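You operate a simulated robot arm through the tools that you are given. There is no shell and no other tool.

You are at the controls of a simulated two-armed robot. One attempt, no reset.

TASK
Label the orange jar in the cradle, then stand it on the plate.
Fine: the lever is shut for the wrap and ends open; the steel plate. Set down upright: what you pick out.

The check looks at the end state, three seconds after you hand in, the way a careful person would. Anything else that was tipped, shoved, dropped, spilled or broken makes it a failure.

THE ROBOT
Two 7-joint arms with fingered hands on one trunk that stands fixed in place. Base frame: the origin is at the foot of the trunk, x ahead of it, y to its left, z up; the work surface is at about z = 0.85. Readings come in m, rad, newtons and seconds.
The left shoulder is at [0.06, 0.126, 1.155], the right one opposite. With the tool pointing down near the work surface each hand reaches from about 0.38 to 0.72 m from the base axis, measured 20 degrees to its own side. Payload 2.5 kg a hand.
The TCP of each hand is the grasp point between the finger pads, 0.03 m short of the fingertips. In the tool frame z runs along the fingers and y along their closing line. The gripper opens to 0.104 m. The gripper's body begins 0.035 m behind the TCP. The gripper is a hand of 5 fingers: y runs from the thumb to the fingers, the wrist lies at [-0.015, -0.104, -0.178] in the tool frame.
Orientation is told as [roll, pitch, yaw] about the base's x, y, z axes, in that order, counted from this pose: with the fingers straight down and the wrist toward the robot, the tool's x, y and z point along [0, 1, 0], [1, 0, 0] and [0, 0, -1] of the base frame.

THE INTERFACE
- The arms move only by the tool apply_moves. It takes "left_deltas", "right_deltas" or both (then of equal length, played together; a hand with none holds still); each is a list that holds one entry, the list of rows, each a list of 6 numbers: the shift along the base's x, y, z in m, then the turn, a rotation vector about the base's x, y, z in rad. In form: [[[tx, ty, tz, rx, ry, rz], ...]]. A call has 1 to 20 rows; each row is the pose to reach, as a shift and turn from the pose commanded when the call began. Rows are played at 5 a second. More than 0.05 m and 0.15 rad between two rows, and nothing of the call is played. A pose out of reach is approached as far as the arm can. The call stops where the force on the tool passes 40 N (or 10 N more than at its start, if that is more) or the arm is blocked; 0.2 s more then pass. In this call time passes only in rows, and 0.2 s behind the last. The reply holds the time, the measured pose of the TCP, the force on the tool along the base axes, the opening and the grip force, in the units named above and with some noise, with the torque about the TCP (base axes, N m) and any sound that the robot's microphone picked up.
- Cameras (640 x 400 px; columns grow to the right, rows downward): "scene" is now at [0.1198, -0.0337, 1.3632]; the picture's right is [-0.38, -0.92, 0.00], its down [-0.52, 0.22, -0.82] and it looks along [0.76, -0.32, -0.57] (base axes); focal length 214 px, centre (320, 200). "left" rides on the left gripper at [-0.08, -0.078, -0.141] in its tool frame; the picture's right is [-0.78, -0.30, 0.56], its down [0.53, -0.78, 0.33] and it looks along [0.33, 0.56, 0.76] (tool axes); focal length 247 px, centre (320, 200). "right" rides on the right gripper at [0.08, -0.078, -0.141] in its tool frame; the picture's right is [-0.78, 0.30, -0.56], its down [-0.53, -0.78, 0.33] and it looks along [-0.33, 0.56, 0.76] (tool axes); focal length 247 px, centre (320, 200). There is no depth. A picture from a camera that has moved, and an enlarged one, comes with that camera's place and axes in the base frame and with its lens.
- snapshot(camera): a new picture of that camera. It takes no simulated time.
- lift_body(by): slides the trunk up (or, below 0, down) by that many m; the arms and the scene camera ride with it, the base frame stays. It gives what a move gives, with no picture.
- curl_fingers(index, middle, ring, little, thumb_bend, thumb_turn, hand): sets how far each is bent, from 0 (flat) to 1 (curled in); at 0.3 the hand is open as for a grip, at 0.7 the pads meet at the TCP. One left out holds its place. A second passes; each finger stops where it meets its share of the squeeze, and holds until it gets a number again. It is the only way to open and close the hand. It gives what a move gives, with no picture; readings hold the bend of each and the force on index, middle, ring, little, thumb and palm. thumb_turn goes from beside the hand (0) to across from the fingers (1), as for a grip.
- head_to(pan, tilt): turns the head with the scene camera to pan (to the left, within 1.501 rad either way) and tilt (down, from -0.506 to 1.204), counted from straight ahead of the robot. It gives what a move gives.
- inspect(camera, box): a new picture of the part [left, top, right, bottom] of that camera's present view, enlarged. It takes no simulated time.
- finish_job(): hands the job in; it is judged then, once.

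Places have to be worked out from the pictures, the camera data and where the tool is seen. Open the grippers and draw the arms clear of the work before you hand the job in, unless the task says otherwise.

The tools are called after "Request:" as a command line: name --argument value ..., lists and objects as JSON in quotes. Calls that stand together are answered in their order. apply_moves: Moves the arms, as the interface text tells. Its arguments: {"type":"object","properties":{"left_deltas":{"type":"array"},"right_deltas":{"type":"array"}},"required":[]} The other tools are called the same way: lift_body (by) slides the trunk up or down; curl_fingers (index, middle, ring, little, thumb_bend, thumb_turn, hand) moves the fingers one by one; head_to (pan, tilt) turns the head that bears the scene camera; snapshot (camera) takes a picture; inspect (camera, box) takes an enlarged picture of a part of a camera's view; finish_job () hands the job in.

At the start:

```text
time: 0.0
left_tool_pos: [0.5319, -0.0198, 1.3013]
left_orientation: [0.0, 0.001, 0.0]
left_wrist_force: [-0.2, 0.2, 0.1]
left_torque: [-0.06, 0.02, 0.02]
left_opening: 0.1035
left_finger_force: 0.1
left_shape: jaw
left_bend: [0.3, 0.3, 0.3, 0.3, 0.3, 0.98]
left_finger forces: [0.1, 0.0, 0.0, 0.0, 0.0, 0.1]
right_tool_pos: [0.2658, -0.3936, 1.1889]
right_orientation: [0.0, 0.0, 0.0]
right_wrist_force: [0.1, 0.2, 0.3]
right_torque: [0.02, -0.01, 0.01]
right_opening: 0.1037
right_finger_force: 0.0
right_shape: jaw
right_bend: [0.3, 0.3, 0.3, 0.3, 0.3, 0.98]
right_finger forces: [0.0, 0.0, 0.0, 0.0, 0.0, 0.0]
trunk travel left (down, up): [-0.55, 0.39]
head pan, tilt: [-0.393, 0.604]
```

scene: 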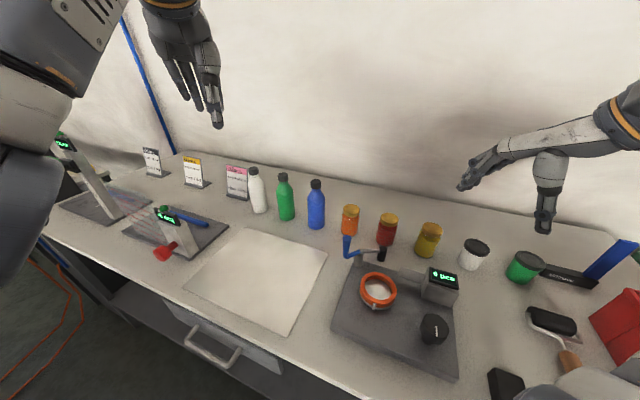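
right: 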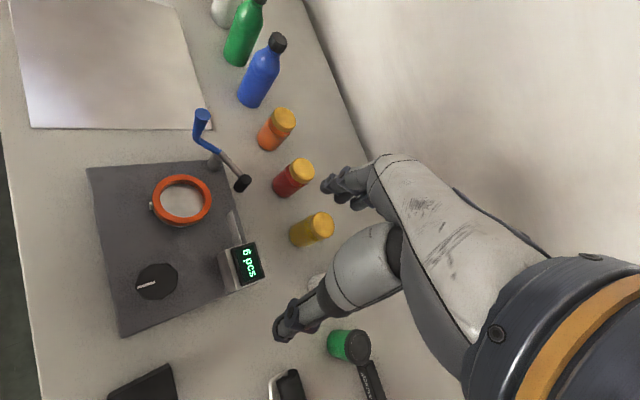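
left: 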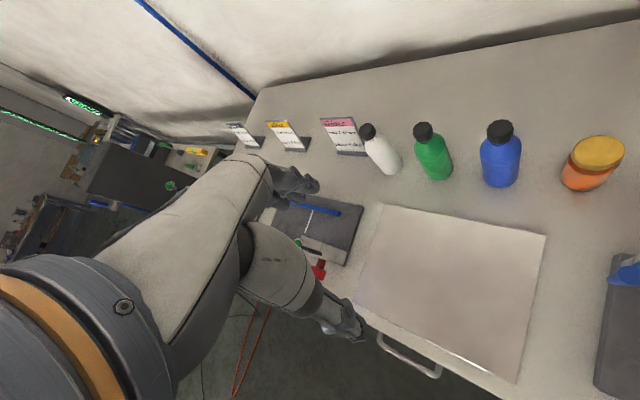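

I begin by enlarging parts of the scene view to tell what the fixtures are: the wrap unit with lever, jars, plates and signs.

Request:
inspect --camera "scene" --box '[320, 190, 480, 390]'

Request:
inspect --camera "scene" --box '[40, 120, 260, 280]'

Request:
inspect --camera "scene" --box '[440, 210, 640, 400]'

Request:
inspect --camera "right" --box '[80, 90, 320, 340]'

```text
2.00 times, centred on (400, 290) of scene
camera zoom: at [0.1198, -0.0337, 1.3632], right [-0.38, -0.92, 0.0], down [-0.52, 0.22, -0.82], along [0.76, -0.32, -0.57], focal length 429 px, centre (160, 20)
```

zoom: 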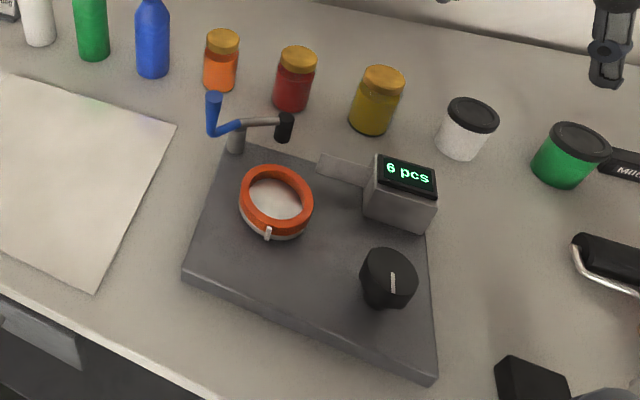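

```text
2.50 times, centred on (150, 200) of scene
camera zoom: at [0.1198, -0.0337, 1.3632], right [-0.38, -0.92, 0.0], down [-0.52, 0.22, -0.82], along [0.76, -0.32, -0.57], focal length 536 px, centre (745, 200)
```

zoom: 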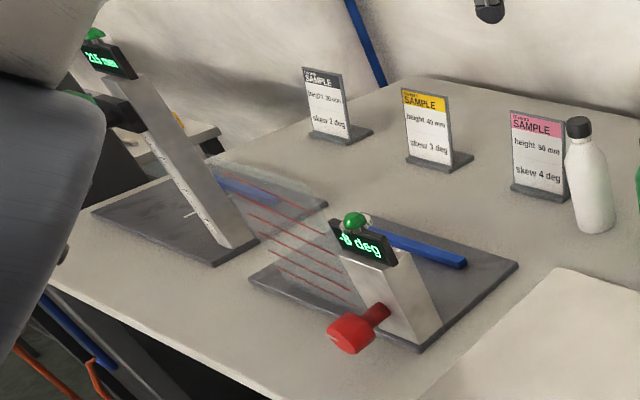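

```text
2.11 times, centred on (540, 305) of scene
camera zoom: at [0.1198, -0.0337, 1.3632], right [-0.38, -0.92, 0.0], down [-0.52, 0.22, -0.82], along [0.76, -0.32, -0.57], focal length 452 px, centre (-143, -21)
```

zoom: 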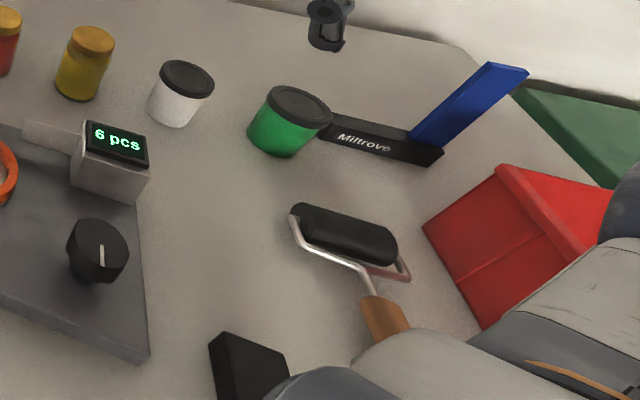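

```text
1.60 times, centred on (200, 215) of right
camera zoom: at [0.1894, -0.3144, 1.3309], right [0.3, -0.78, 0.56], down [-0.78, -0.53, -0.33], along [0.56, -0.33, -0.76], focal length 395 px, centre (512, 176)
```

zoom: 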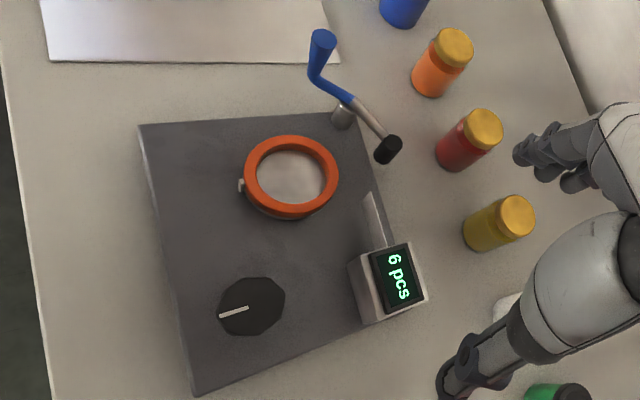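

The central fixture has an orange ring, a blue-handled lever with a black roller, a knob and a "6 pcs" display. I look closer at the left-hand devices, the cards and the sheet.

Request:
inspect --camera "left" --box '[220, 100, 400, 200]'

Request:
inspect --camera "left" --box '[240, 180, 400, 300]'

Request:
inspect --camera "scene" --box '[130, 140, 260, 220]'

Request:
inspect --camera "scene" --box '[330, 190, 410, 310]'

Request:
head_to --pan 0.5 --tilt 0.7

Request:
snapshot --camera "scene"

```text
3.56 times, centred on (310, 150) of left
camera zoom: at [0.4539, -0.0998, 1.4396], right [-0.3, -0.78, -0.56], down [-0.78, 0.53, -0.33], along [0.56, 0.33, -0.76], focal length 878 px, centre (356, 378)
```

zoom: 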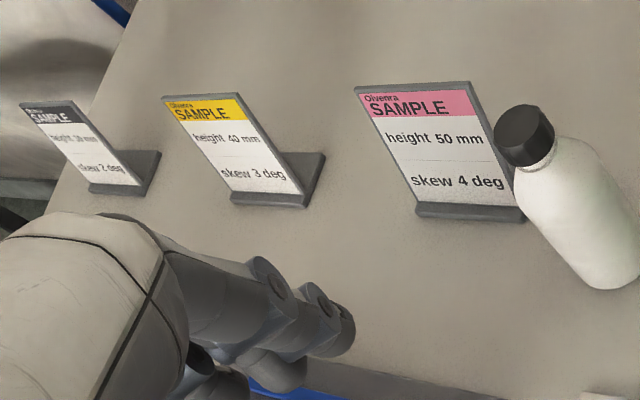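

```text
3.33 times, centred on (320, 240) of left
camera zoom: at [0.4539, -0.0998, 1.4396], right [-0.3, -0.78, -0.56], down [-0.78, 0.53, -0.33], along [0.56, 0.33, -0.76], focal length 823 px, centre (320, 67)
```

zoom: 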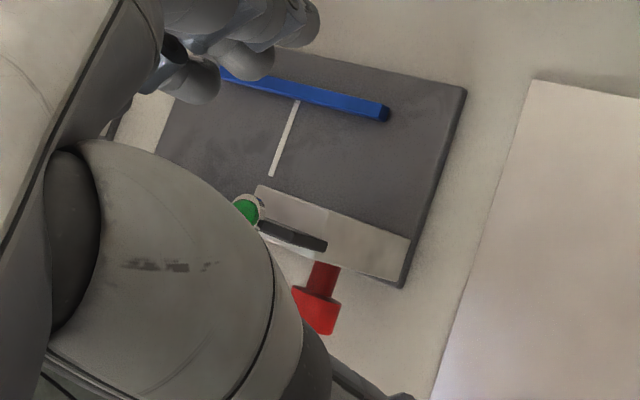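

```text
4.92 times, centred on (195, 180) of scene
camera zoom: at [0.1198, -0.0337, 1.3632], right [-0.38, -0.92, 0.0], down [-0.52, 0.22, -0.82], along [0.76, -0.32, -0.57], focal length 1056 px, centre (935, 298)
```

zoom: 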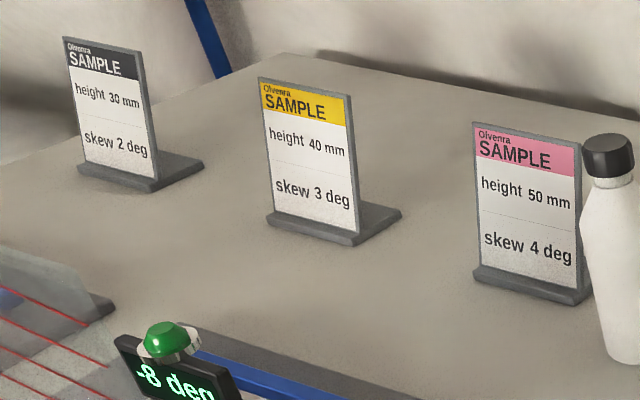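

```text
3.33 times, centred on (370, 250) of scene
camera zoom: at [0.1198, -0.0337, 1.3632], right [-0.38, -0.92, 0.0], down [-0.52, 0.22, -0.82], along [0.76, -0.32, -0.57], focal length 715 px, centre (153, 33)
```

zoom: 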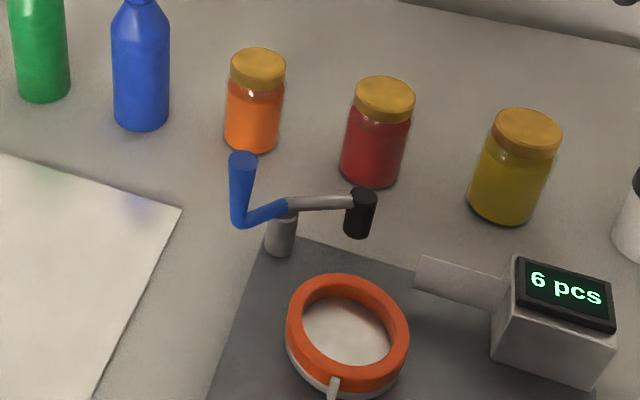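

```text
time: 1.2
left_tool_pos: [0.5314, -0.0197, 1.3]
left_orientation: [0.0, 0.0, -0.002]
left_wrist_force: [0.7, 0.1, 0.6]
left_torque: [0.01, 0.0, 0.0]
left_opening: 0.1036
left_finger_force: 0.2
left_shape: jaw
left_bend: [0.3, 0.3, 0.3, 0.3, 0.3, 0.98]
left_finger forces: [0.0, 0.1, 0.0, 0.1, 0.0, 0.0]
right_tool_pos: [0.2669, -0.394, 1.1891]
right_orientation: [0.0, 0.0, 0.001]
right_wrist_force: [-0.6, -0.7, 0.1]
right_torque: [0.05, 0.02, 0.02]
right_opening: 0.1037
right_finger_force: 0.1
right_shape: jaw
right_bend: [0.3, 0.3, 0.3, 0.3, 0.3, 0.98]
right_finger forces: [0.1, 0.1, 0.0, 0.1, 0.0, 0.0]
trunk travel left (down, up): [-0.55, 0.39]
head pan, tilt: [0.499, 0.7]
```

```text
taken
camera scene: at [0.1128, 0.0407, 1.3549], right [0.48, -0.88, 0.0], down [-0.57, -0.31, -0.77], along [0.67, 0.37, -0.64], focal length 214 px, centre (320, 200)
```

scene: 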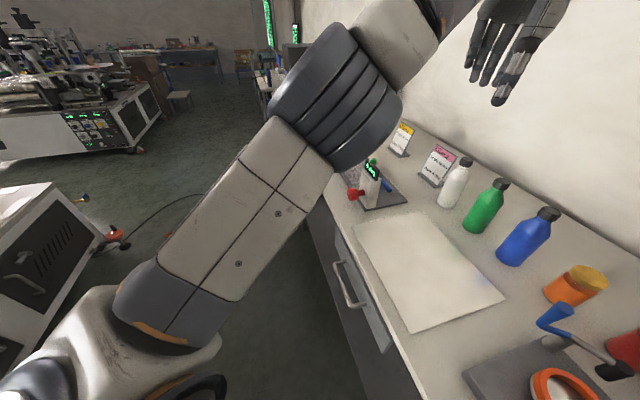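

The large sheet reflects the bottles, so it is the steel plate. I turn the head to the central labelling fixture for a closer, steeper view of the ring, knob and lever.

Request:
head_to --pan -0.75 --tilt 0.9

Request:
snapshot --camera "scene"

Request:
inspect --camera "scene" --box '[220, 100, 400, 212]'

Request:
inspect --camera "right" --box '[130, 100, 290, 200]'

Request:
inspect --camera "right" --box '[90, 220, 290, 345]'

```text
time: 2.6
left_tool_pos: [0.5322, -0.0195, 1.2993]
left_orientation: [0.0, 0.001, -0.001]
left_wrist_force: [0.5, -0.1, -0.5]
left_torque: [0.0, -0.02, -0.02]
left_opening: 0.1035
left_finger_force: 0.0
left_shape: jaw
left_bend: [0.3, 0.3, 0.3, 0.3, 0.3, 0.98]
left_finger forces: [0.0, 0.0, 0.0, 0.0, 0.1, 0.0]
right_tool_pos: [0.2659, -0.394, 1.1905]
right_orientation: [0.0, -0.002, 0.0]
right_wrist_force: [-0.6, 0.0, 0.1]
right_torque: [-0.03, -0.03, -0.02]
right_opening: 0.1037
right_finger_force: 0.0
right_shape: jaw
right_bend: [0.3, 0.3, 0.3, 0.3, 0.3, 0.98]
right_finger forces: [0.0, 0.0, 0.0, 0.0, 0.0, 0.0]
trunk travel left (down, up): [-0.55, 0.39]
head pan, tilt: [-0.75, 0.901]
```

```text
taken
camera scene: at [0.0934, -0.0514, 1.3387], right [-0.68, -0.73, 0.0], down [-0.57, 0.53, -0.62], along [0.45, -0.42, -0.78], focal length 214 px, centre (320, 200)
```

scene: 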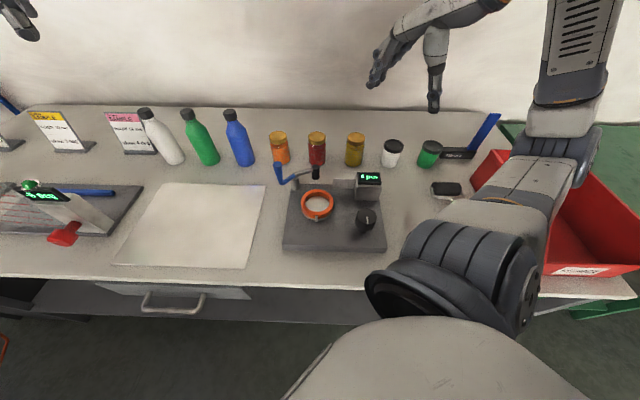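

```text
3.56 times, centred on (310, 156) of scene
camera zoom: at [0.0934, -0.0514, 1.3387], right [-0.68, -0.73, 0.0], down [-0.57, 0.53, -0.62], along [0.45, -0.42, -0.78], focal length 763 px, centre (356, 356)
```

zoom: 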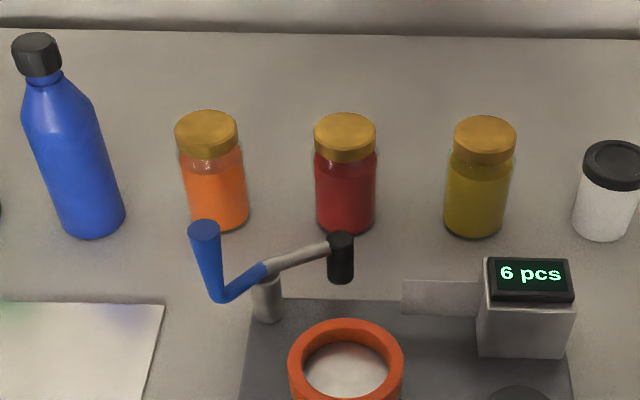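

```text
4.00 times, centred on (210, 150) of right
camera zoom: at [0.1894, -0.3144, 1.3309], right [0.3, -0.78, 0.56], down [-0.78, -0.53, -0.33], along [0.56, -0.33, -0.76], focal length 988 px, centre (760, 400)
```

zoom: 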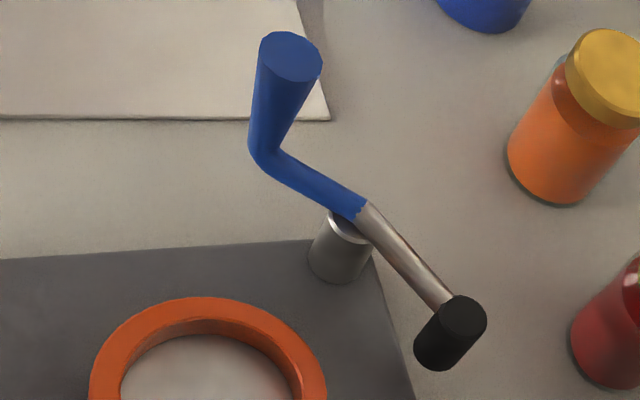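

```text
3.20 times, centred on (190, 282) of right
camera zoom: at [0.1894, -0.3144, 1.3309], right [0.3, -0.78, 0.56], down [-0.78, -0.53, -0.33], along [0.56, -0.33, -0.76], focal length 790 px, centre (736, -64)
```

zoom: 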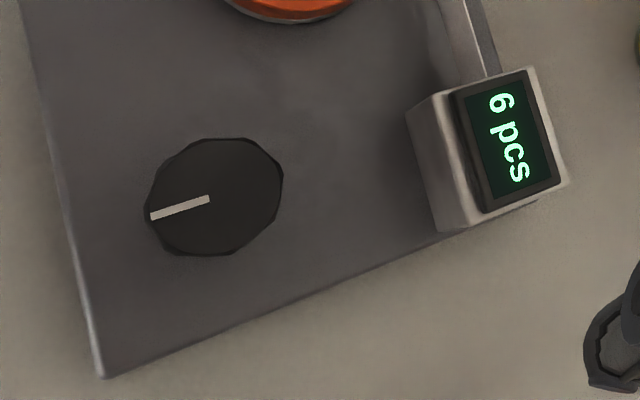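

From two views I place the orange jar near (0.589,-0.336), about 0.10 tall and 0.056 wide. The ring cradle is near (0.346,-0.276), the lever pivot (0.437,-0.277), its handle top (0.435,-0.235,1.00), the roller (0.42,-0.337) and the knob (0.223,-0.311). I look at the ring once more, enlarged, then move the left arm aside and the right hand above the orange jar.

Request:
inspect --camera "right" --box '[140, 160, 230, 240]'

Request:
inspect --camera "scene" --box '[280, 160, 400, 260]'

Request:
apply_moves --right_deltas '[[[0.03, 0.0, 0.0, 0, 0, 0], [0.075, 0.007, 0.0, 0, 0, -0.05], [0.12, 0.014, 0.0, 0, 0, -0.1], [0.165, 0.021, 0, 0, 0, -0.15], [0.21, 0.03, 0, 0, 0, -0.2], [0.25, 0.04, -0.01, 0, 0, -0.25], [0.29, 0.05, -0.02, 0, 0, -0.3], [0.31, 0.055, -0.04, 0, 0, -0.3], [0.3225, 0.058, -0.07, 0, 0, -0.3], [0.3225, 0.058, -0.09, 0, 0, -0.3]]]' --left_deltas '[[[-0.01, 0.03, 0, 0, 0, 0], [-0.02, 0.06, 0, 0, 0, 0], [-0.03, 0.09, 0, 0, 0, 0], [-0.04, 0.12, 0, 0, 0, 0], [-0.05, 0.15, 0, 0, 0, 0], [-0.06, 0.18, 0, 0, 0, 0], [-0.07, 0.21, 0, 0, 0, 0], [-0.08, 0.24, 0, 0, 0, 0], [-0.09, 0.27, 0, 0, 0, 0], [-0.1, 0.3, 0, 0, 0, 0]]]'

Request:
snapshot --camera "right"

Request:
snapshot --camera "scene"

```text
5.00 times, centred on (185, 200) of right
camera zoom: at [0.1894, -0.3144, 1.3309], right [0.3, -0.78, 0.56], down [-0.78, -0.53, -0.33], along [0.56, -0.33, -0.76], focal length 1235 px, centre (995, 200)
```

zoom: 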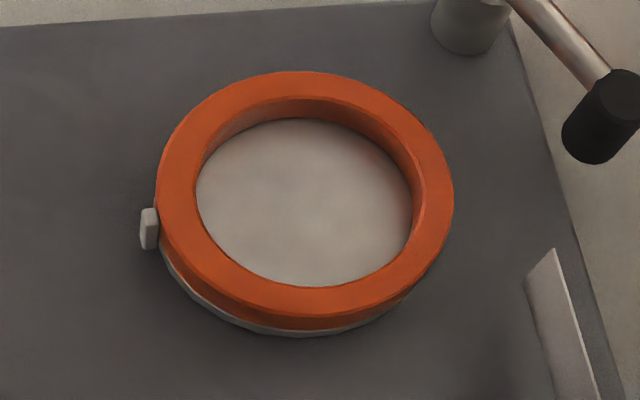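

```text
4.00 times, centred on (340, 210) of scene
camera zoom: at [0.0934, -0.0514, 1.3387], right [-0.68, -0.73, 0.0], down [-0.57, 0.53, -0.62], along [0.45, -0.42, -0.78], focal length 858 px, centre (240, 160)
```

zoom: 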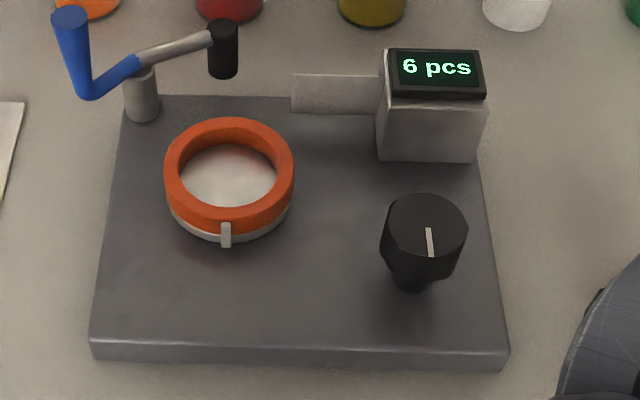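

```text
time: 4.8
left_tool_pos: [0.4299, 0.2817, 1.3007]
left_orientation: [-0.001, 0.001, 0.0]
left_wrist_force: [0.3, 1.3, -1.0]
left_torque: [0.01, -0.03, 0.01]
left_opening: 0.1038
left_finger_force: 0.1
left_shape: jaw
left_bend: [0.3, 0.3, 0.3, 0.3, 0.3, 0.98]
left_finger forces: [0.1, 0.0, 0.1, 0.0, 0.1, 0.1]
right_tool_pos: [0.5878, -0.3344, 1.1021]
right_orientation: [0.002, 0.0, -0.302]
right_wrist_force: [-0.3, -0.1, 0.4]
right_torque: [0.01, 0.01, 0.02]
right_opening: 0.1037
right_finger_force: 0.0
right_shape: jaw
right_bend: [0.3, 0.3, 0.3, 0.3, 0.3, 0.98]
right_finger forces: [0.1, 0.0, 0.0, 0.0, 0.0, 0.1]
trunk travel left (down, up): [-0.55, 0.39]
head pan, tilt: [-0.75, 0.901]
```

```text
taken
camera right: at [0.5382, -0.2344, 1.2425], right [0.05, -0.83, 0.56], down [-0.9, -0.28, -0.33], along [0.43, -0.48, -0.76], focal length 247 px, centre (320, 200)
```

right: 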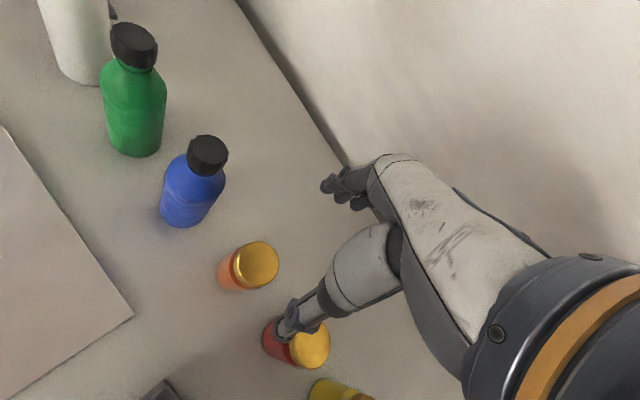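

```text
taken
camera scene: at [0.0932, -0.0512, 1.3388], right [-0.68, -0.73, 0.0], down [-0.57, 0.53, -0.62], along [0.45, -0.42, -0.78], focal length 214 px, centre (320, 200)
```

scene: 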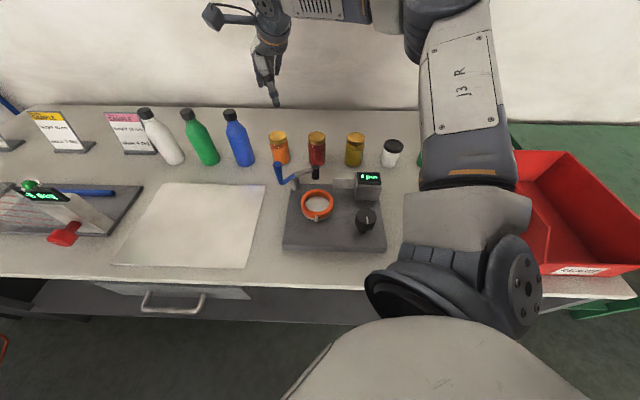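

The wrist camera confirms the orange lid at about (0.594,-0.335). The hand is above it with free space around, so I lower partway and check the alignment.

Request:
apply_moves --right_deltas '[[[0.004, -0.001, -0.04, 0, 0, 0], [0.006, -0.001, -0.08, 0, 0, 0], [0.006, -0.001, -0.11, 0, 0, 0]]]'

Request:
snapshot --camera "right"

Request:
inspect --camera "scene" --box '[200, 60, 380, 212]'

```text
time: 5.6
left_tool_pos: [0.4296, 0.2822, 1.2997]
left_orientation: [0.0, -0.001, 0.0]
left_wrist_force: [0.0, 0.7, -0.3]
left_torque: [0.01, 0.01, -0.03]
left_opening: 0.1036
left_finger_force: 0.1
left_shape: jaw
left_bend: [0.3, 0.3, 0.3, 0.3, 0.3, 0.98]
left_finger forces: [0.0, 0.0, 0.0, 0.0, 0.0, 0.0]
right_tool_pos: [0.5955, -0.336, 0.992]
right_orientation: [0.0, 0.0, -0.299]
right_wrist_force: [-0.6, -0.1, 0.7]
right_torque: [-0.03, 0.03, 0.0]
right_opening: 0.1037
right_finger_force: 0.0
right_shape: jaw
right_bend: [0.3, 0.3, 0.3, 0.3, 0.3, 0.98]
right_finger forces: [0.0, 0.0, 0.1, 0.0, 0.0, 0.1]
trunk travel left (down, up): [-0.55, 0.39]
head pan, tilt: [-0.75, 0.901]
```

```text
taken
camera right: at [0.5459, -0.2368, 1.1318], right [0.05, -0.83, 0.56], down [-0.9, -0.28, -0.33], along [0.43, -0.48, -0.76], focal length 247 px, centre (320, 200)
```

right: 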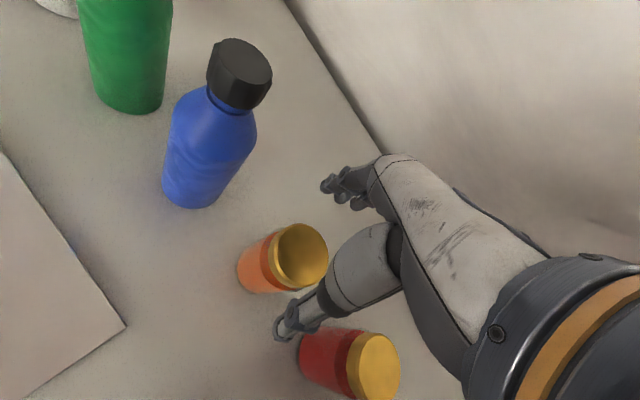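

```text
2.63 times, centred on (290, 136) of scene
camera zoom: at [0.0936, -0.0516, 1.3387], right [-0.68, -0.73, 0.0], down [-0.57, 0.53, -0.62], along [0.45, -0.42, -0.78], focal length 564 px, centre (399, 368)
```

zoom: 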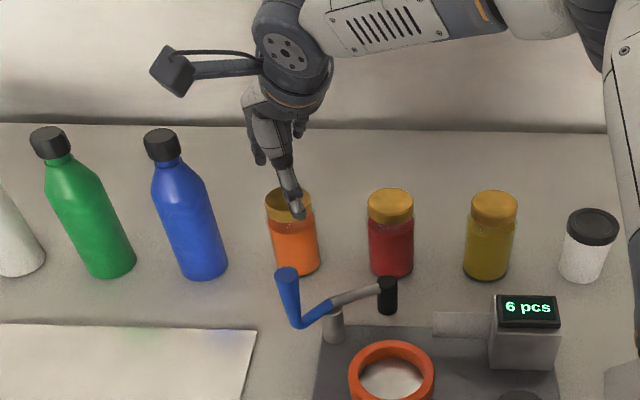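

The TCP is centred on the lid within about 3 mm. I lower to grip height, z about 0.926.

Request:
apply_moves --right_deltas '[[[0, 0.001, -0.03, 0, 0, 0], [-0.002, 0.001, -0.055, 0, 0, 0], [-0.002, 0.001, -0.066, 0, 0, 0]]]'

Request:
snapshot --camera "right"

Request:
inspect --camera "scene" --box '[240, 90, 360, 190]'

```text
time: 6.4
left_tool_pos: [0.4292, 0.2817, 1.3004]
left_orientation: [-0.001, 0.0, 0.001]
left_wrist_force: [0.3, -0.2, 0.1]
left_torque: [-0.01, 0.03, 0.01]
left_opening: 0.1038
left_finger_force: 0.1
left_shape: jaw
left_bend: [0.3, 0.3, 0.3, 0.3, 0.3, 0.98]
left_finger forces: [0.1, 0.0, 0.0, 0.1, 0.0, 0.1]
right_tool_pos: [0.592, -0.3353, 0.923]
right_orientation: [-0.001, 0.0, -0.301]
right_wrist_force: [0.2, -1.0, 0.8]
right_torque: [0.02, -0.02, 0.0]
right_opening: 0.1038
right_finger_force: 0.1
right_shape: jaw
right_bend: [0.3, 0.3, 0.3, 0.3, 0.3, 0.98]
right_finger forces: [0.0, 0.1, 0.1, 0.0, 0.1, 0.1]
trunk travel left (down, up): [-0.55, 0.39]
head pan, tilt: [-0.75, 0.901]
```

```text
taken
camera right: at [0.5422, -0.2354, 1.0644], right [0.05, -0.83, 0.56], down [-0.9, -0.28, -0.33], along [0.43, -0.48, -0.76], focal length 247 px, centre (320, 200)
```

right: 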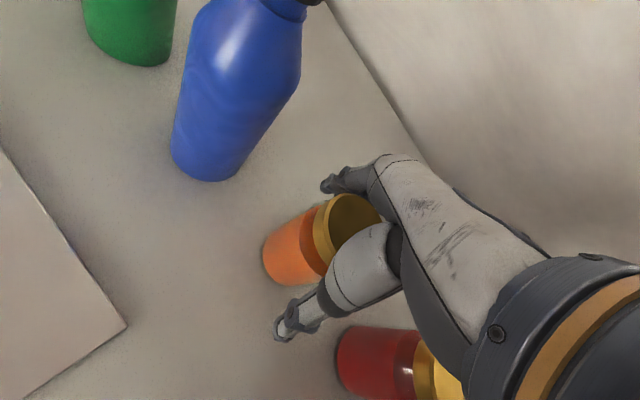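

```text
4.00 times, centred on (300, 140) of scene
camera zoom: at [0.0935, -0.0515, 1.3387], right [-0.68, -0.73, 0.0], down [-0.57, 0.53, -0.62], along [0.45, -0.42, -0.78], focal length 858 px, centre (400, 440)
```

zoom: 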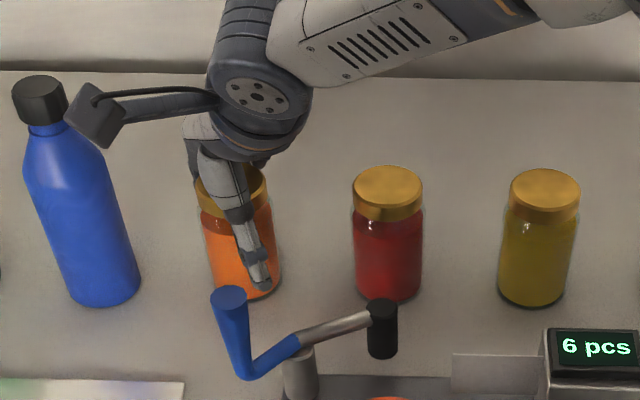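

The jar sits between thumb and fingers. I close the right hand on it.

Request:
curl_fingers --hand "right" --index 0.62 --middle 0.62 --ring 0.62 --little 0.62 --thumb_bend 0.62

Request:
snapshot --camera "right"

Request:
inspect --camera "scene" --box '[240, 90, 360, 190]'

```text
time: 7.4
left_tool_pos: [0.4293, 0.2825, 1.2997]
left_orientation: [0.0, -0.001, 0.001]
left_wrist_force: [0.3, 0.1, 0.7]
left_torque: [-0.01, 0.0, 0.02]
left_opening: 0.1035
left_finger_force: 0.0
left_shape: jaw
left_bend: [0.3, 0.3, 0.3, 0.3, 0.3, 0.98]
left_finger forces: [0.1, 0.0, 0.0, 0.1, 0.0, 0.1]
right_tool_pos: [0.592, -0.3338, 0.9236]
right_orientation: [0.0, 0.001, -0.3]
right_wrist_force: [1.7, 0.0, 0.9]
right_torque: [-0.15, -0.18, 0.05]
right_opening: 0.0523
right_finger_force: 15.6
right_shape: fingers
right_bend: [0.52, 0.54, 0.59, 0.62, 0.51, 0.96]
right_finger forces: [7.1, 7.4, 1.7, 0.1, 15.8, 0.1]
trunk travel left (down, up): [-0.55, 0.39]
head pan, tilt: [-0.75, 0.901]
```

```text
taken
camera right: at [0.5422, -0.2352, 1.0648], right [0.05, -0.83, 0.56], down [-0.9, -0.28, -0.33], along [0.43, -0.48, -0.76], focal length 247 px, centre (320, 200)
```

right: 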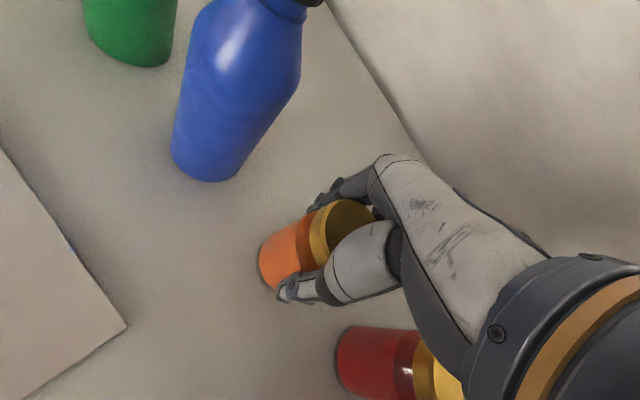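

```text
4.00 times, centred on (300, 140) of scene
camera zoom: at [0.0934, -0.0514, 1.3387], right [-0.68, -0.73, 0.0], down [-0.57, 0.53, -0.62], along [0.45, -0.42, -0.78], focal length 858 px, centre (400, 440)
```

zoom: 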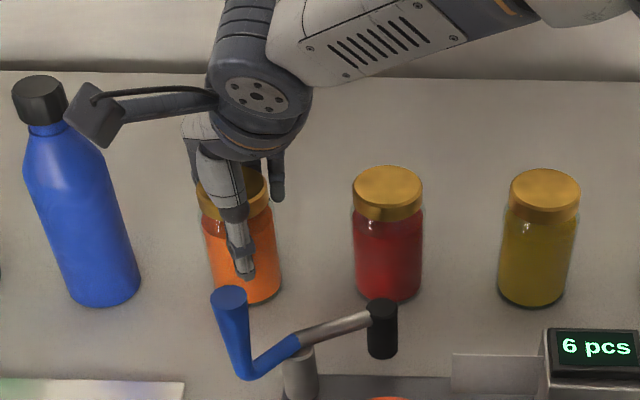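

The jar is held: thumb 15.8 N, index and middle 7 N each. I lift it straight up and clear of everything.

Request:
apply_moves --right_deltas '[[[0, 0, 0.01, 0, 0, 0], [0, 0, 0.03, 0, 0, 0], [0, 0, 0.07, 0, 0, 0], [0, 0, 0.11, 0, 0, 0], [0, 0, 0.15, 0, 0, 0], [0, 0, 0.19, 0, 0, 0]]]'

Request:
snapshot --camera "right"

Request:
snapshot --camera "scene"

```text
time: 8.8
left_tool_pos: [0.4293, 0.2826, 1.2995]
left_orientation: [0.0, -0.002, -0.002]
left_wrist_force: [1.1, -0.9, -0.8]
left_torque: [0.02, 0.03, -0.01]
left_opening: 0.1037
left_finger_force: 0.1
left_shape: jaw
left_bend: [0.3, 0.3, 0.3, 0.3, 0.3, 0.98]
left_finger forces: [0.1, 0.0, 0.0, 0.1, 0.0, 0.1]
right_tool_pos: [0.5935, -0.3337, 1.1151]
right_orientation: [0.0, 0.001, -0.302]
right_wrist_force: [-0.4, 0.4, -3.6]
right_torque: [0.01, -0.03, -0.03]
right_opening: 0.0522
right_finger_force: 15.4
right_shape: fingers
right_bend: [0.52, 0.54, 0.6, 0.62, 0.51, 0.96]
right_finger forces: [7.0, 6.5, 1.7, 0.0, 15.3, 0.0]
trunk travel left (down, up): [-0.55, 0.39]
head pan, tilt: [-0.75, 0.901]
```

```text
taken
camera right: at [0.5428, -0.2346, 1.2559], right [0.05, -0.83, 0.56], down [-0.9, -0.28, -0.33], along [0.43, -0.48, -0.76], focal length 247 px, centre (320, 200)
```

right: 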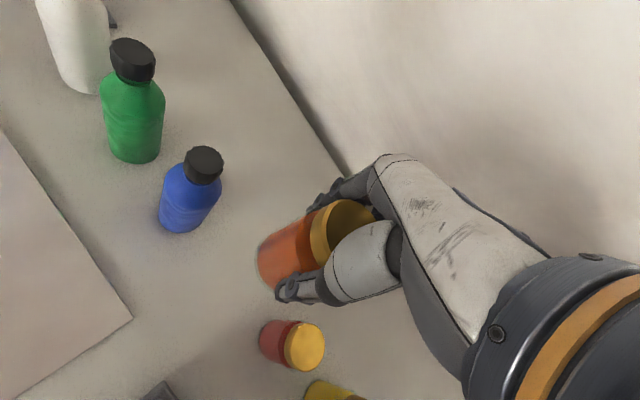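

```text
taken
camera scene: at [0.0934, -0.0514, 1.3387], right [-0.68, -0.73, 0.0], down [-0.57, 0.53, -0.62], along [0.45, -0.42, -0.78], focal length 214 px, centre (320, 200)
```

scene: 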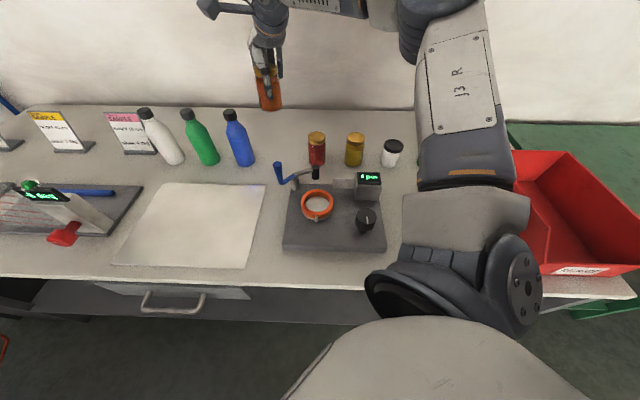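

The jar is held upright with about 3.6 N of weight. I carry it over the ring at height and turn the hand to a yaw of about +0.1, then check both views.

Request:
apply_moves --right_deltas '[[[-0.03, 0.007, 0.005, 0, 0, 0.06], [-0.07, 0.016, 0.005, 0, 0, 0.12], [-0.11, 0.026, 0.005, 0, 0, 0.18], [-0.15, 0.036, 0.005, 0, 0, 0.24], [-0.19, 0.045, 0.005, 0, 0, 0.3], [-0.225, 0.053, 0.005, 0, 0, 0.36], [-0.246, 0.058, 0.005, 0, 0, 0.4]]]'

Request:
snapshot --camera "right"

Request:
inspect --camera "scene" --box '[230, 110, 420, 260]'

```text
time: 10.4
left_tool_pos: [0.4299, 0.282, 1.2995]
left_orientation: [0.002, 0.001, 0.0]
left_wrist_force: [0.1, 0.1, 0.5]
left_torque: [0.02, 0.01, -0.02]
left_opening: 0.1035
left_finger_force: 0.1
left_shape: jaw
left_bend: [0.3, 0.3, 0.3, 0.3, 0.3, 0.98]
left_finger forces: [0.0, 0.0, 0.0, 0.1, 0.0, 0.1]
right_tool_pos: [0.3451, -0.2787, 1.1166]
right_orientation: [-0.001, 0.003, 0.102]
right_wrist_force: [0.1, 1.3, -3.7]
right_torque: [0.01, 0.01, -0.02]
right_opening: 0.0522
right_finger_force: 15.2
right_shape: fingers
right_bend: [0.52, 0.54, 0.6, 0.62, 0.51, 0.96]
right_finger forces: [7.1, 6.6, 1.8, 0.0, 15.2, 0.0]
trunk travel left (down, up): [-0.55, 0.39]
head pan, tilt: [-0.75, 0.901]
```

```text
taken
camera right: at [0.2601, -0.2074, 1.2585], right [0.37, -0.74, 0.56], down [-0.72, -0.61, -0.33], along [0.59, -0.28, -0.76], focal length 247 px, centre (320, 200)
```

right: 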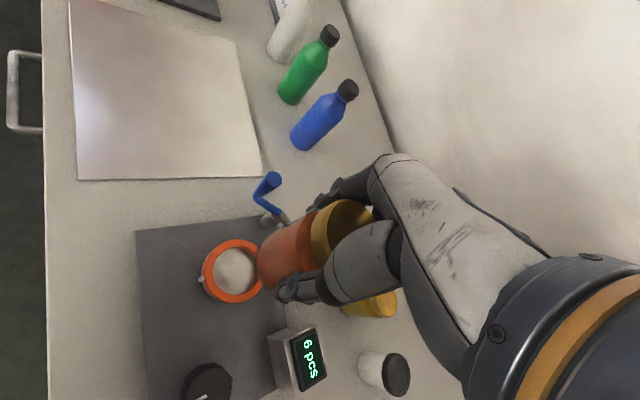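

```text
2.67 times, centred on (325, 185) of scene
camera zoom: at [0.0936, -0.0516, 1.3387], right [-0.68, -0.73, 0.0], down [-0.57, 0.53, -0.62], along [0.45, -0.42, -0.78], focal length 572 px, centre (307, 240)
```

zoom: 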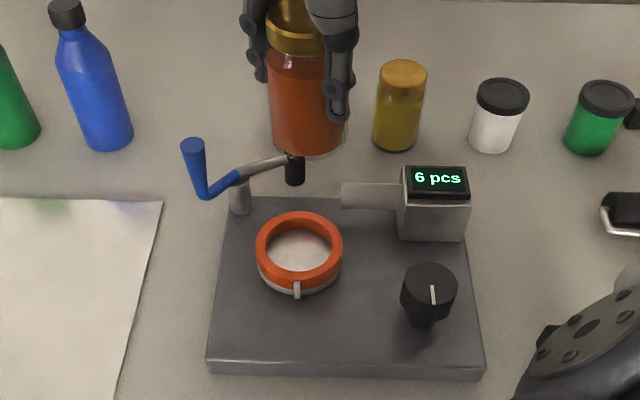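

The ring's height remains uncertain (0.89–0.915). I curl the unused little finger away and lower until the jar bottom is just above the ring, then align visually in both cameras.

Request:
curl_fingers --hand "right" --little 1.0

Request:
apply_moves --right_deltas '[[[0, 0.002, -0.04, 0, 0, 0], [0, 0.004, -0.075, 0, 0, 0], [0, 0.005, -0.1, 0, 0, 0]]]'

Request:
snapshot --camera "right"

Request:
inspect --camera "scene" --box '[260, 130, 380, 230]'

```text
time: 11.4
left_tool_pos: [0.4295, 0.2824, 1.2991]
left_orientation: [-0.002, 0.001, 0.0]
left_wrist_force: [-0.7, -0.5, 1.1]
left_torque: [-0.03, 0.01, 0.01]
left_opening: 0.1037
left_finger_force: 0.0
left_shape: jaw
left_bend: [0.3, 0.3, 0.3, 0.3, 0.3, 0.98]
left_finger forces: [0.1, 0.0, 0.1, 0.0, 0.0, 0.0]
right_tool_pos: [0.3439, -0.2781, 1.118]
right_orientation: [0.0, 0.0, 0.1]
right_wrist_force: [-0.4, -0.4, -2.9]
right_torque: [-0.01, 0.02, -0.01]
right_opening: 0.0519
right_finger_force: 14.3
right_shape: fingers
right_bend: [0.52, 0.55, 0.6, 1.0, 0.51, 0.95]
right_finger forces: [7.1, 6.4, 1.7, 0.0, 14.9, 0.0]
trunk travel left (down, up): [-0.55, 0.39]
head pan, tilt: [-0.75, 0.901]
```

```text
time: 12.2
left_tool_pos: [0.4309, 0.2811, 1.2994]
left_orientation: [0.001, 0.0, -0.001]
left_wrist_force: [-0.3, 0.7, 0.6]
left_torque: [0.01, 0.03, 0.03]
left_opening: 0.1038
left_finger_force: 0.1
left_shape: jaw
left_bend: [0.3, 0.3, 0.3, 0.3, 0.3, 0.98]
left_finger forces: [0.0, 0.1, 0.0, 0.0, 0.0, 0.1]
right_tool_pos: [0.346, -0.2747, 1.0178]
right_orientation: [0.0, -0.002, 0.1]
right_wrist_force: [-0.6, -0.2, -1.9]
right_torque: [0.01, -0.03, 0.0]
right_opening: 0.052
right_finger_force: 15.1
right_shape: fingers
right_bend: [0.52, 0.55, 0.6, 1.0, 0.51, 0.95]
right_finger forces: [7.0, 6.4, 1.8, 0.0, 14.7, 0.0]
trunk travel left (down, up): [-0.55, 0.39]
head pan, tilt: [-0.75, 0.901]
```

```text
taken
camera right: at [0.2615, -0.2019, 1.1595], right [0.37, -0.74, 0.56], down [-0.72, -0.61, -0.33], along [0.59, -0.28, -0.76], focal length 247 px, centre (320, 200)
```

right: 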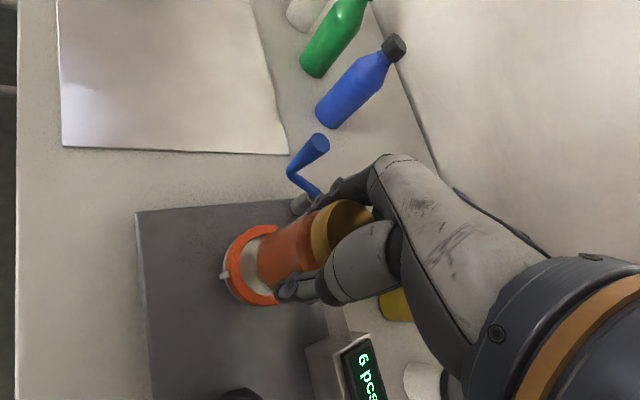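

```text
4.00 times, centred on (320, 180) of scene
camera zoom: at [0.0936, -0.0516, 1.3387], right [-0.68, -0.73, 0.0], down [-0.57, 0.53, -0.62], along [0.45, -0.42, -0.78], focal length 858 px, centre (320, 280)
```

zoom: 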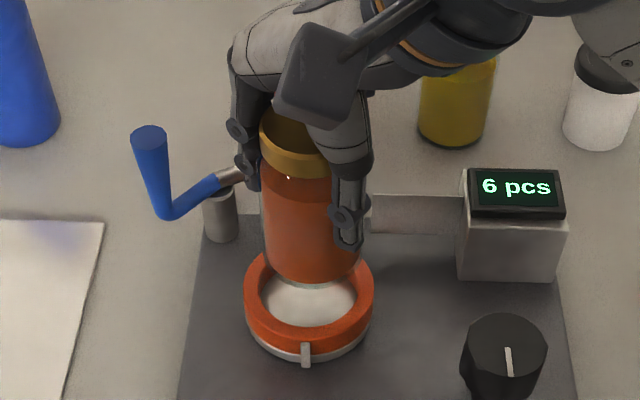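

The jar bottom hangs about 0.04 over the ring, roughly centred. I go down another 3 cm, then look again before entering the ring.

Request:
apply_moves --right_deltas '[[[0, 0, -0.012, 0, 0, 0], [0, 0, -0.022, 0, 0, 0], [0, 0, -0.03, 0, 0, 0]]]'

Request:
inspect --camera "right" --box '[200, 180, 360, 330]'

Request:
inspect --camera "scene" --box '[270, 150, 370, 240]'

```text
time: 13.0
left_tool_pos: [0.428, 0.2813, 1.2991]
left_orientation: [0.0, 0.0, 0.0]
left_wrist_force: [-0.1, 0.5, 0.2]
left_torque: [-0.02, -0.01, -0.01]
left_opening: 0.1036
left_finger_force: 0.0
left_shape: jaw
left_bend: [0.3, 0.3, 0.3, 0.3, 0.3, 0.98]
left_finger forces: [0.0, 0.0, 0.1, 0.0, 0.2, 0.1]
right_tool_pos: [0.3474, -0.2726, 0.9882]
right_orientation: [0.0, 0.0, 0.101]
right_wrist_force: [-0.4, 0.5, -3.0]
right_torque: [-0.01, 0.0, 0.03]
right_opening: 0.0519
right_finger_force: 14.3
right_shape: fingers
right_bend: [0.52, 0.55, 0.6, 1.0, 0.51, 0.95]
right_finger forces: [7.0, 6.4, 1.7, 0.1, 14.7, 0.1]
trunk travel left (down, up): [-0.55, 0.39]
head pan, tilt: [-0.75, 0.901]
```

```text
2.67 times, centred on (280, 255) of right
camera zoom: at [0.2629, -0.2012, 1.1295], right [0.37, -0.74, 0.56], down [-0.72, -0.61, -0.33], along [0.59, -0.28, -0.76], focal length 659 px, centre (427, 53)
```

zoom: 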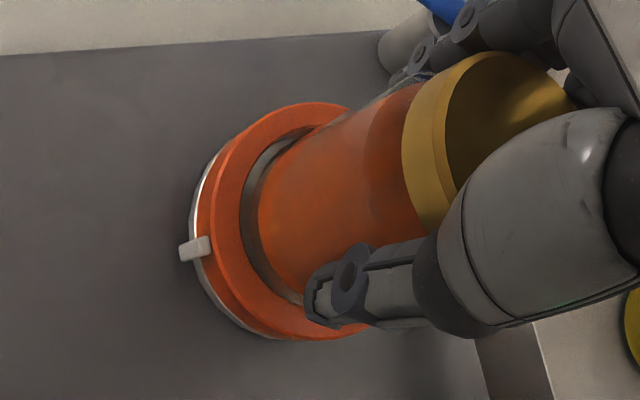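

```text
4.44 times, centred on (320, 195) of scene
camera zoom: at [0.0936, -0.0516, 1.3387], right [-0.68, -0.73, 0.0], down [-0.57, 0.53, -0.62], along [0.45, -0.42, -0.78], focal length 953 px, centre (320, 222)
```

zoom: 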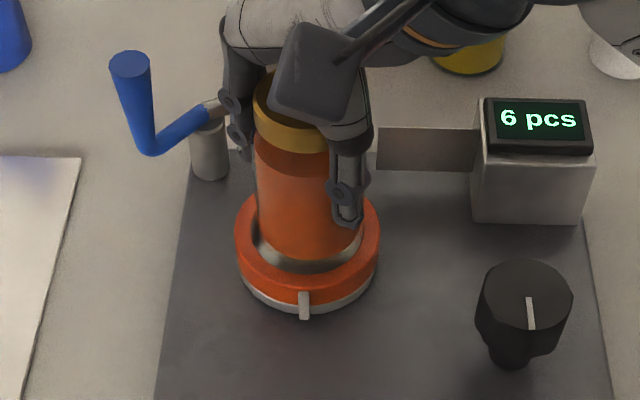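

The bottom is nearly at the ring's top plane. The radial clearance looks like only a few mm, so I take tighter views to measure the centring.

Request:
inspect --camera "right" --box '[240, 210, 310, 270]'

Request:
inspect --camera "scene" --box '[298, 182, 340, 222]'

```text
6.67 times, centred on (275, 240) of right
camera zoom: at [0.2629, -0.2012, 1.1295], right [0.37, -0.74, 0.56], down [-0.72, -0.61, -0.33], along [0.59, -0.28, -0.76], focal length 1646 px, centre (620, -67)
```

zoom: 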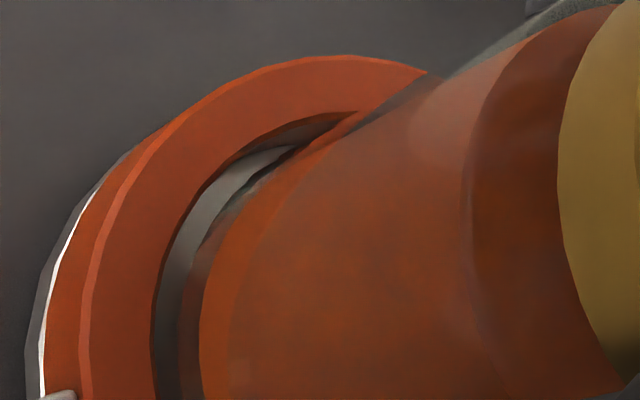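

```text
10.00 times, centred on (319, 202) of scene
camera zoom: at [0.0936, -0.0516, 1.3387], right [-0.68, -0.73, 0.0], down [-0.57, 0.53, -0.62], along [0.45, -0.42, -0.78], focal length 2145 px, centre (330, 180)
```

zoom: 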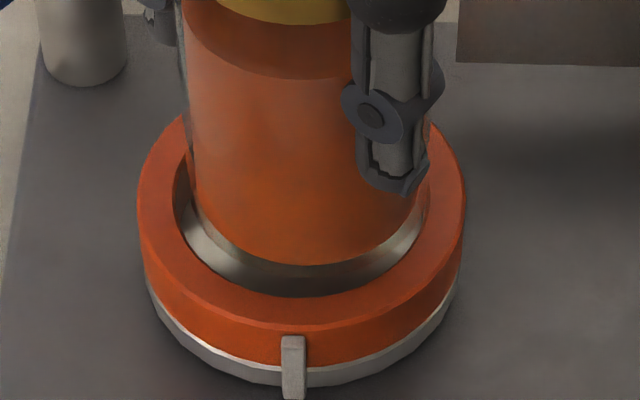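

If the ring top is at 0.913 the jar is already centred; if it is at 0.90, the jar needs shifting away. Going down 8 mm is safe in both cases and the occlusion will tell which it is.

Request:
apply_moves --right_deltas '[[[0, 0, -0.004, 0, 0, 0], [0, 0, -0.008, 0, 0, 0]]]'

Request:
inspect --camera "right" --box '[240, 200, 320, 320]'

Request:
inspect --camera "scene" --box '[298, 182, 340, 222]'

```text
time: 13.6
left_tool_pos: [0.4302, 0.2812, 1.2998]
left_orientation: [-0.001, 0.0, -0.001]
left_wrist_force: [0.1, -0.1, -0.3]
left_torque: [0.0, -0.01, -0.04]
left_opening: 0.1035
left_finger_force: 0.0
left_shape: jaw
left_bend: [0.3, 0.3, 0.3, 0.3, 0.3, 0.98]
left_finger forces: [0.0, 0.0, 0.0, 0.1, 0.0, 0.1]
right_tool_pos: [0.3469, -0.2733, 0.9799]
right_orientation: [-0.001, -0.001, 0.098]
right_wrist_force: [-0.7, -1.0, -3.3]
right_torque: [0.02, -0.02, -0.01]
right_opening: 0.0514
right_finger_force: 15.0
right_shape: fingers
right_bend: [0.52, 0.55, 0.6, 1.0, 0.51, 0.95]
right_finger forces: [7.0, 6.4, 1.9, 0.0, 14.7, 0.1]
trunk travel left (down, up): [-0.55, 0.39]
head pan, tilt: [-0.75, 0.901]
```

```text
3.33 times, centred on (280, 260) of right
camera zoom: at [0.2625, -0.2018, 1.1217], right [0.37, -0.74, 0.56], down [-0.72, -0.61, -0.33], along [0.59, -0.28, -0.76], focal length 823 px, centre (453, 0)
```

zoom: 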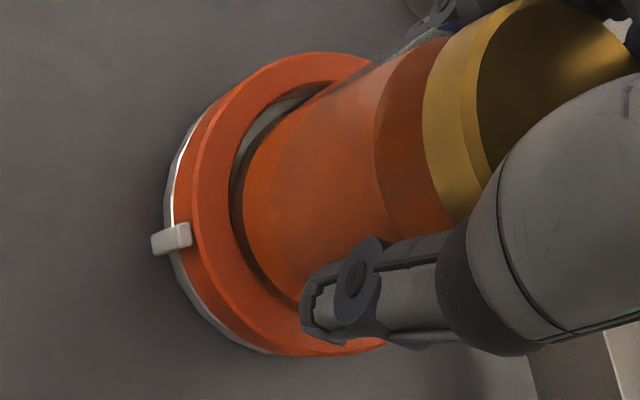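

```text
10.00 times, centred on (319, 202) of scene
camera zoom: at [0.0936, -0.0515, 1.3387], right [-0.68, -0.73, 0.0], down [-0.57, 0.53, -0.62], along [0.45, -0.42, -0.78], focal length 2145 px, centre (330, 180)
```

zoom: 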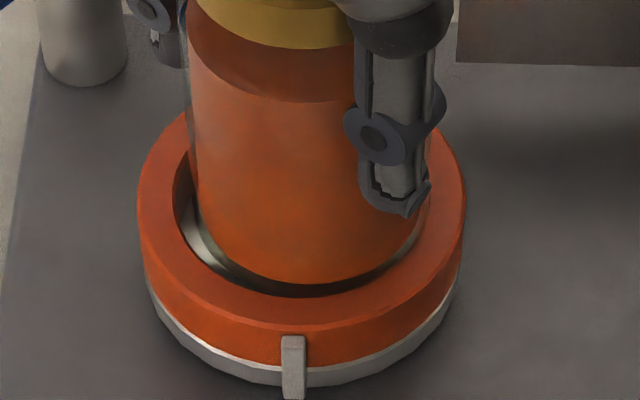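

No contact yet at a jar bottom of about 0.906. The jar sits slightly toward the robot and to the right in the hole, so I shift it 3 mm in +x and go down 4 mm, then look.

Request:
apply_moves --right_deltas '[[[0.003, 0.0, 0, 0, 0, 0], [0.003, 0.0, -0.002, 0, 0, 0], [0.003, 0.0, -0.004, 0, 0, 0]]]'

Request:
inspect --camera "right" --box '[240, 200, 320, 320]'

Request:
inspect --camera "scene" --box '[298, 182, 340, 222]'

```text
time: 14.4
left_tool_pos: [0.4295, 0.2817, 1.2993]
left_orientation: [0.0, 0.0, 0.0]
left_wrist_force: [0.8, 0.6, -0.2]
left_torque: [-0.02, 0.01, -0.01]
left_opening: 0.1039
left_finger_force: 0.0
left_shape: jaw
left_bend: [0.3, 0.3, 0.3, 0.3, 0.3, 0.98]
left_finger forces: [0.0, 0.0, 0.0, 0.1, 0.1, 0.1]
right_tool_pos: [0.3503, -0.2733, 0.9768]
right_orientation: [0.0, -0.001, 0.101]
right_wrist_force: [-0.6, 0.0, -2.8]
right_torque: [-0.01, -0.01, -0.02]
right_opening: 0.0518
right_finger_force: 14.4
right_shape: fingers
right_bend: [0.52, 0.55, 0.6, 1.0, 0.51, 0.95]
right_finger forces: [7.0, 6.4, 1.8, 0.0, 14.7, 0.1]
trunk travel left (down, up): [-0.55, 0.39]
head pan, tilt: [-0.75, 0.901]
```

```text
3.33 times, centred on (280, 260) of right
camera zoom: at [0.2658, -0.2012, 1.1175], right [0.37, -0.74, 0.56], down [-0.72, -0.61, -0.33], along [0.59, -0.28, -0.76], focal length 823 px, centre (453, 0)
```

zoom: 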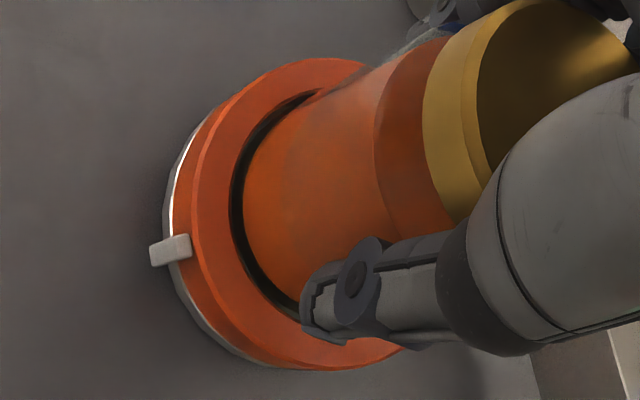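

```text
10.00 times, centred on (319, 202) of scene
camera zoom: at [0.0936, -0.0516, 1.3387], right [-0.68, -0.73, 0.0], down [-0.57, 0.53, -0.62], along [0.45, -0.42, -0.78], focal length 2145 px, centre (330, 180)
```

zoom: 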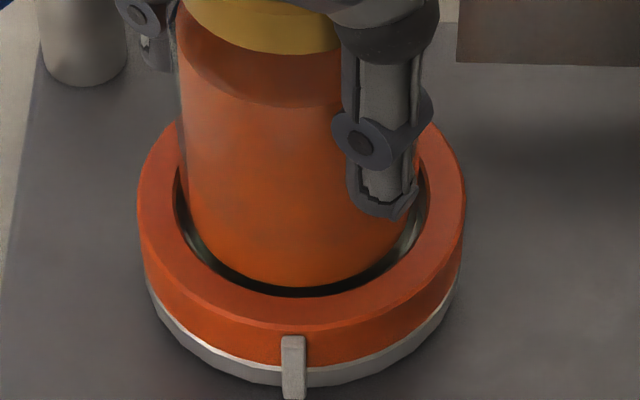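

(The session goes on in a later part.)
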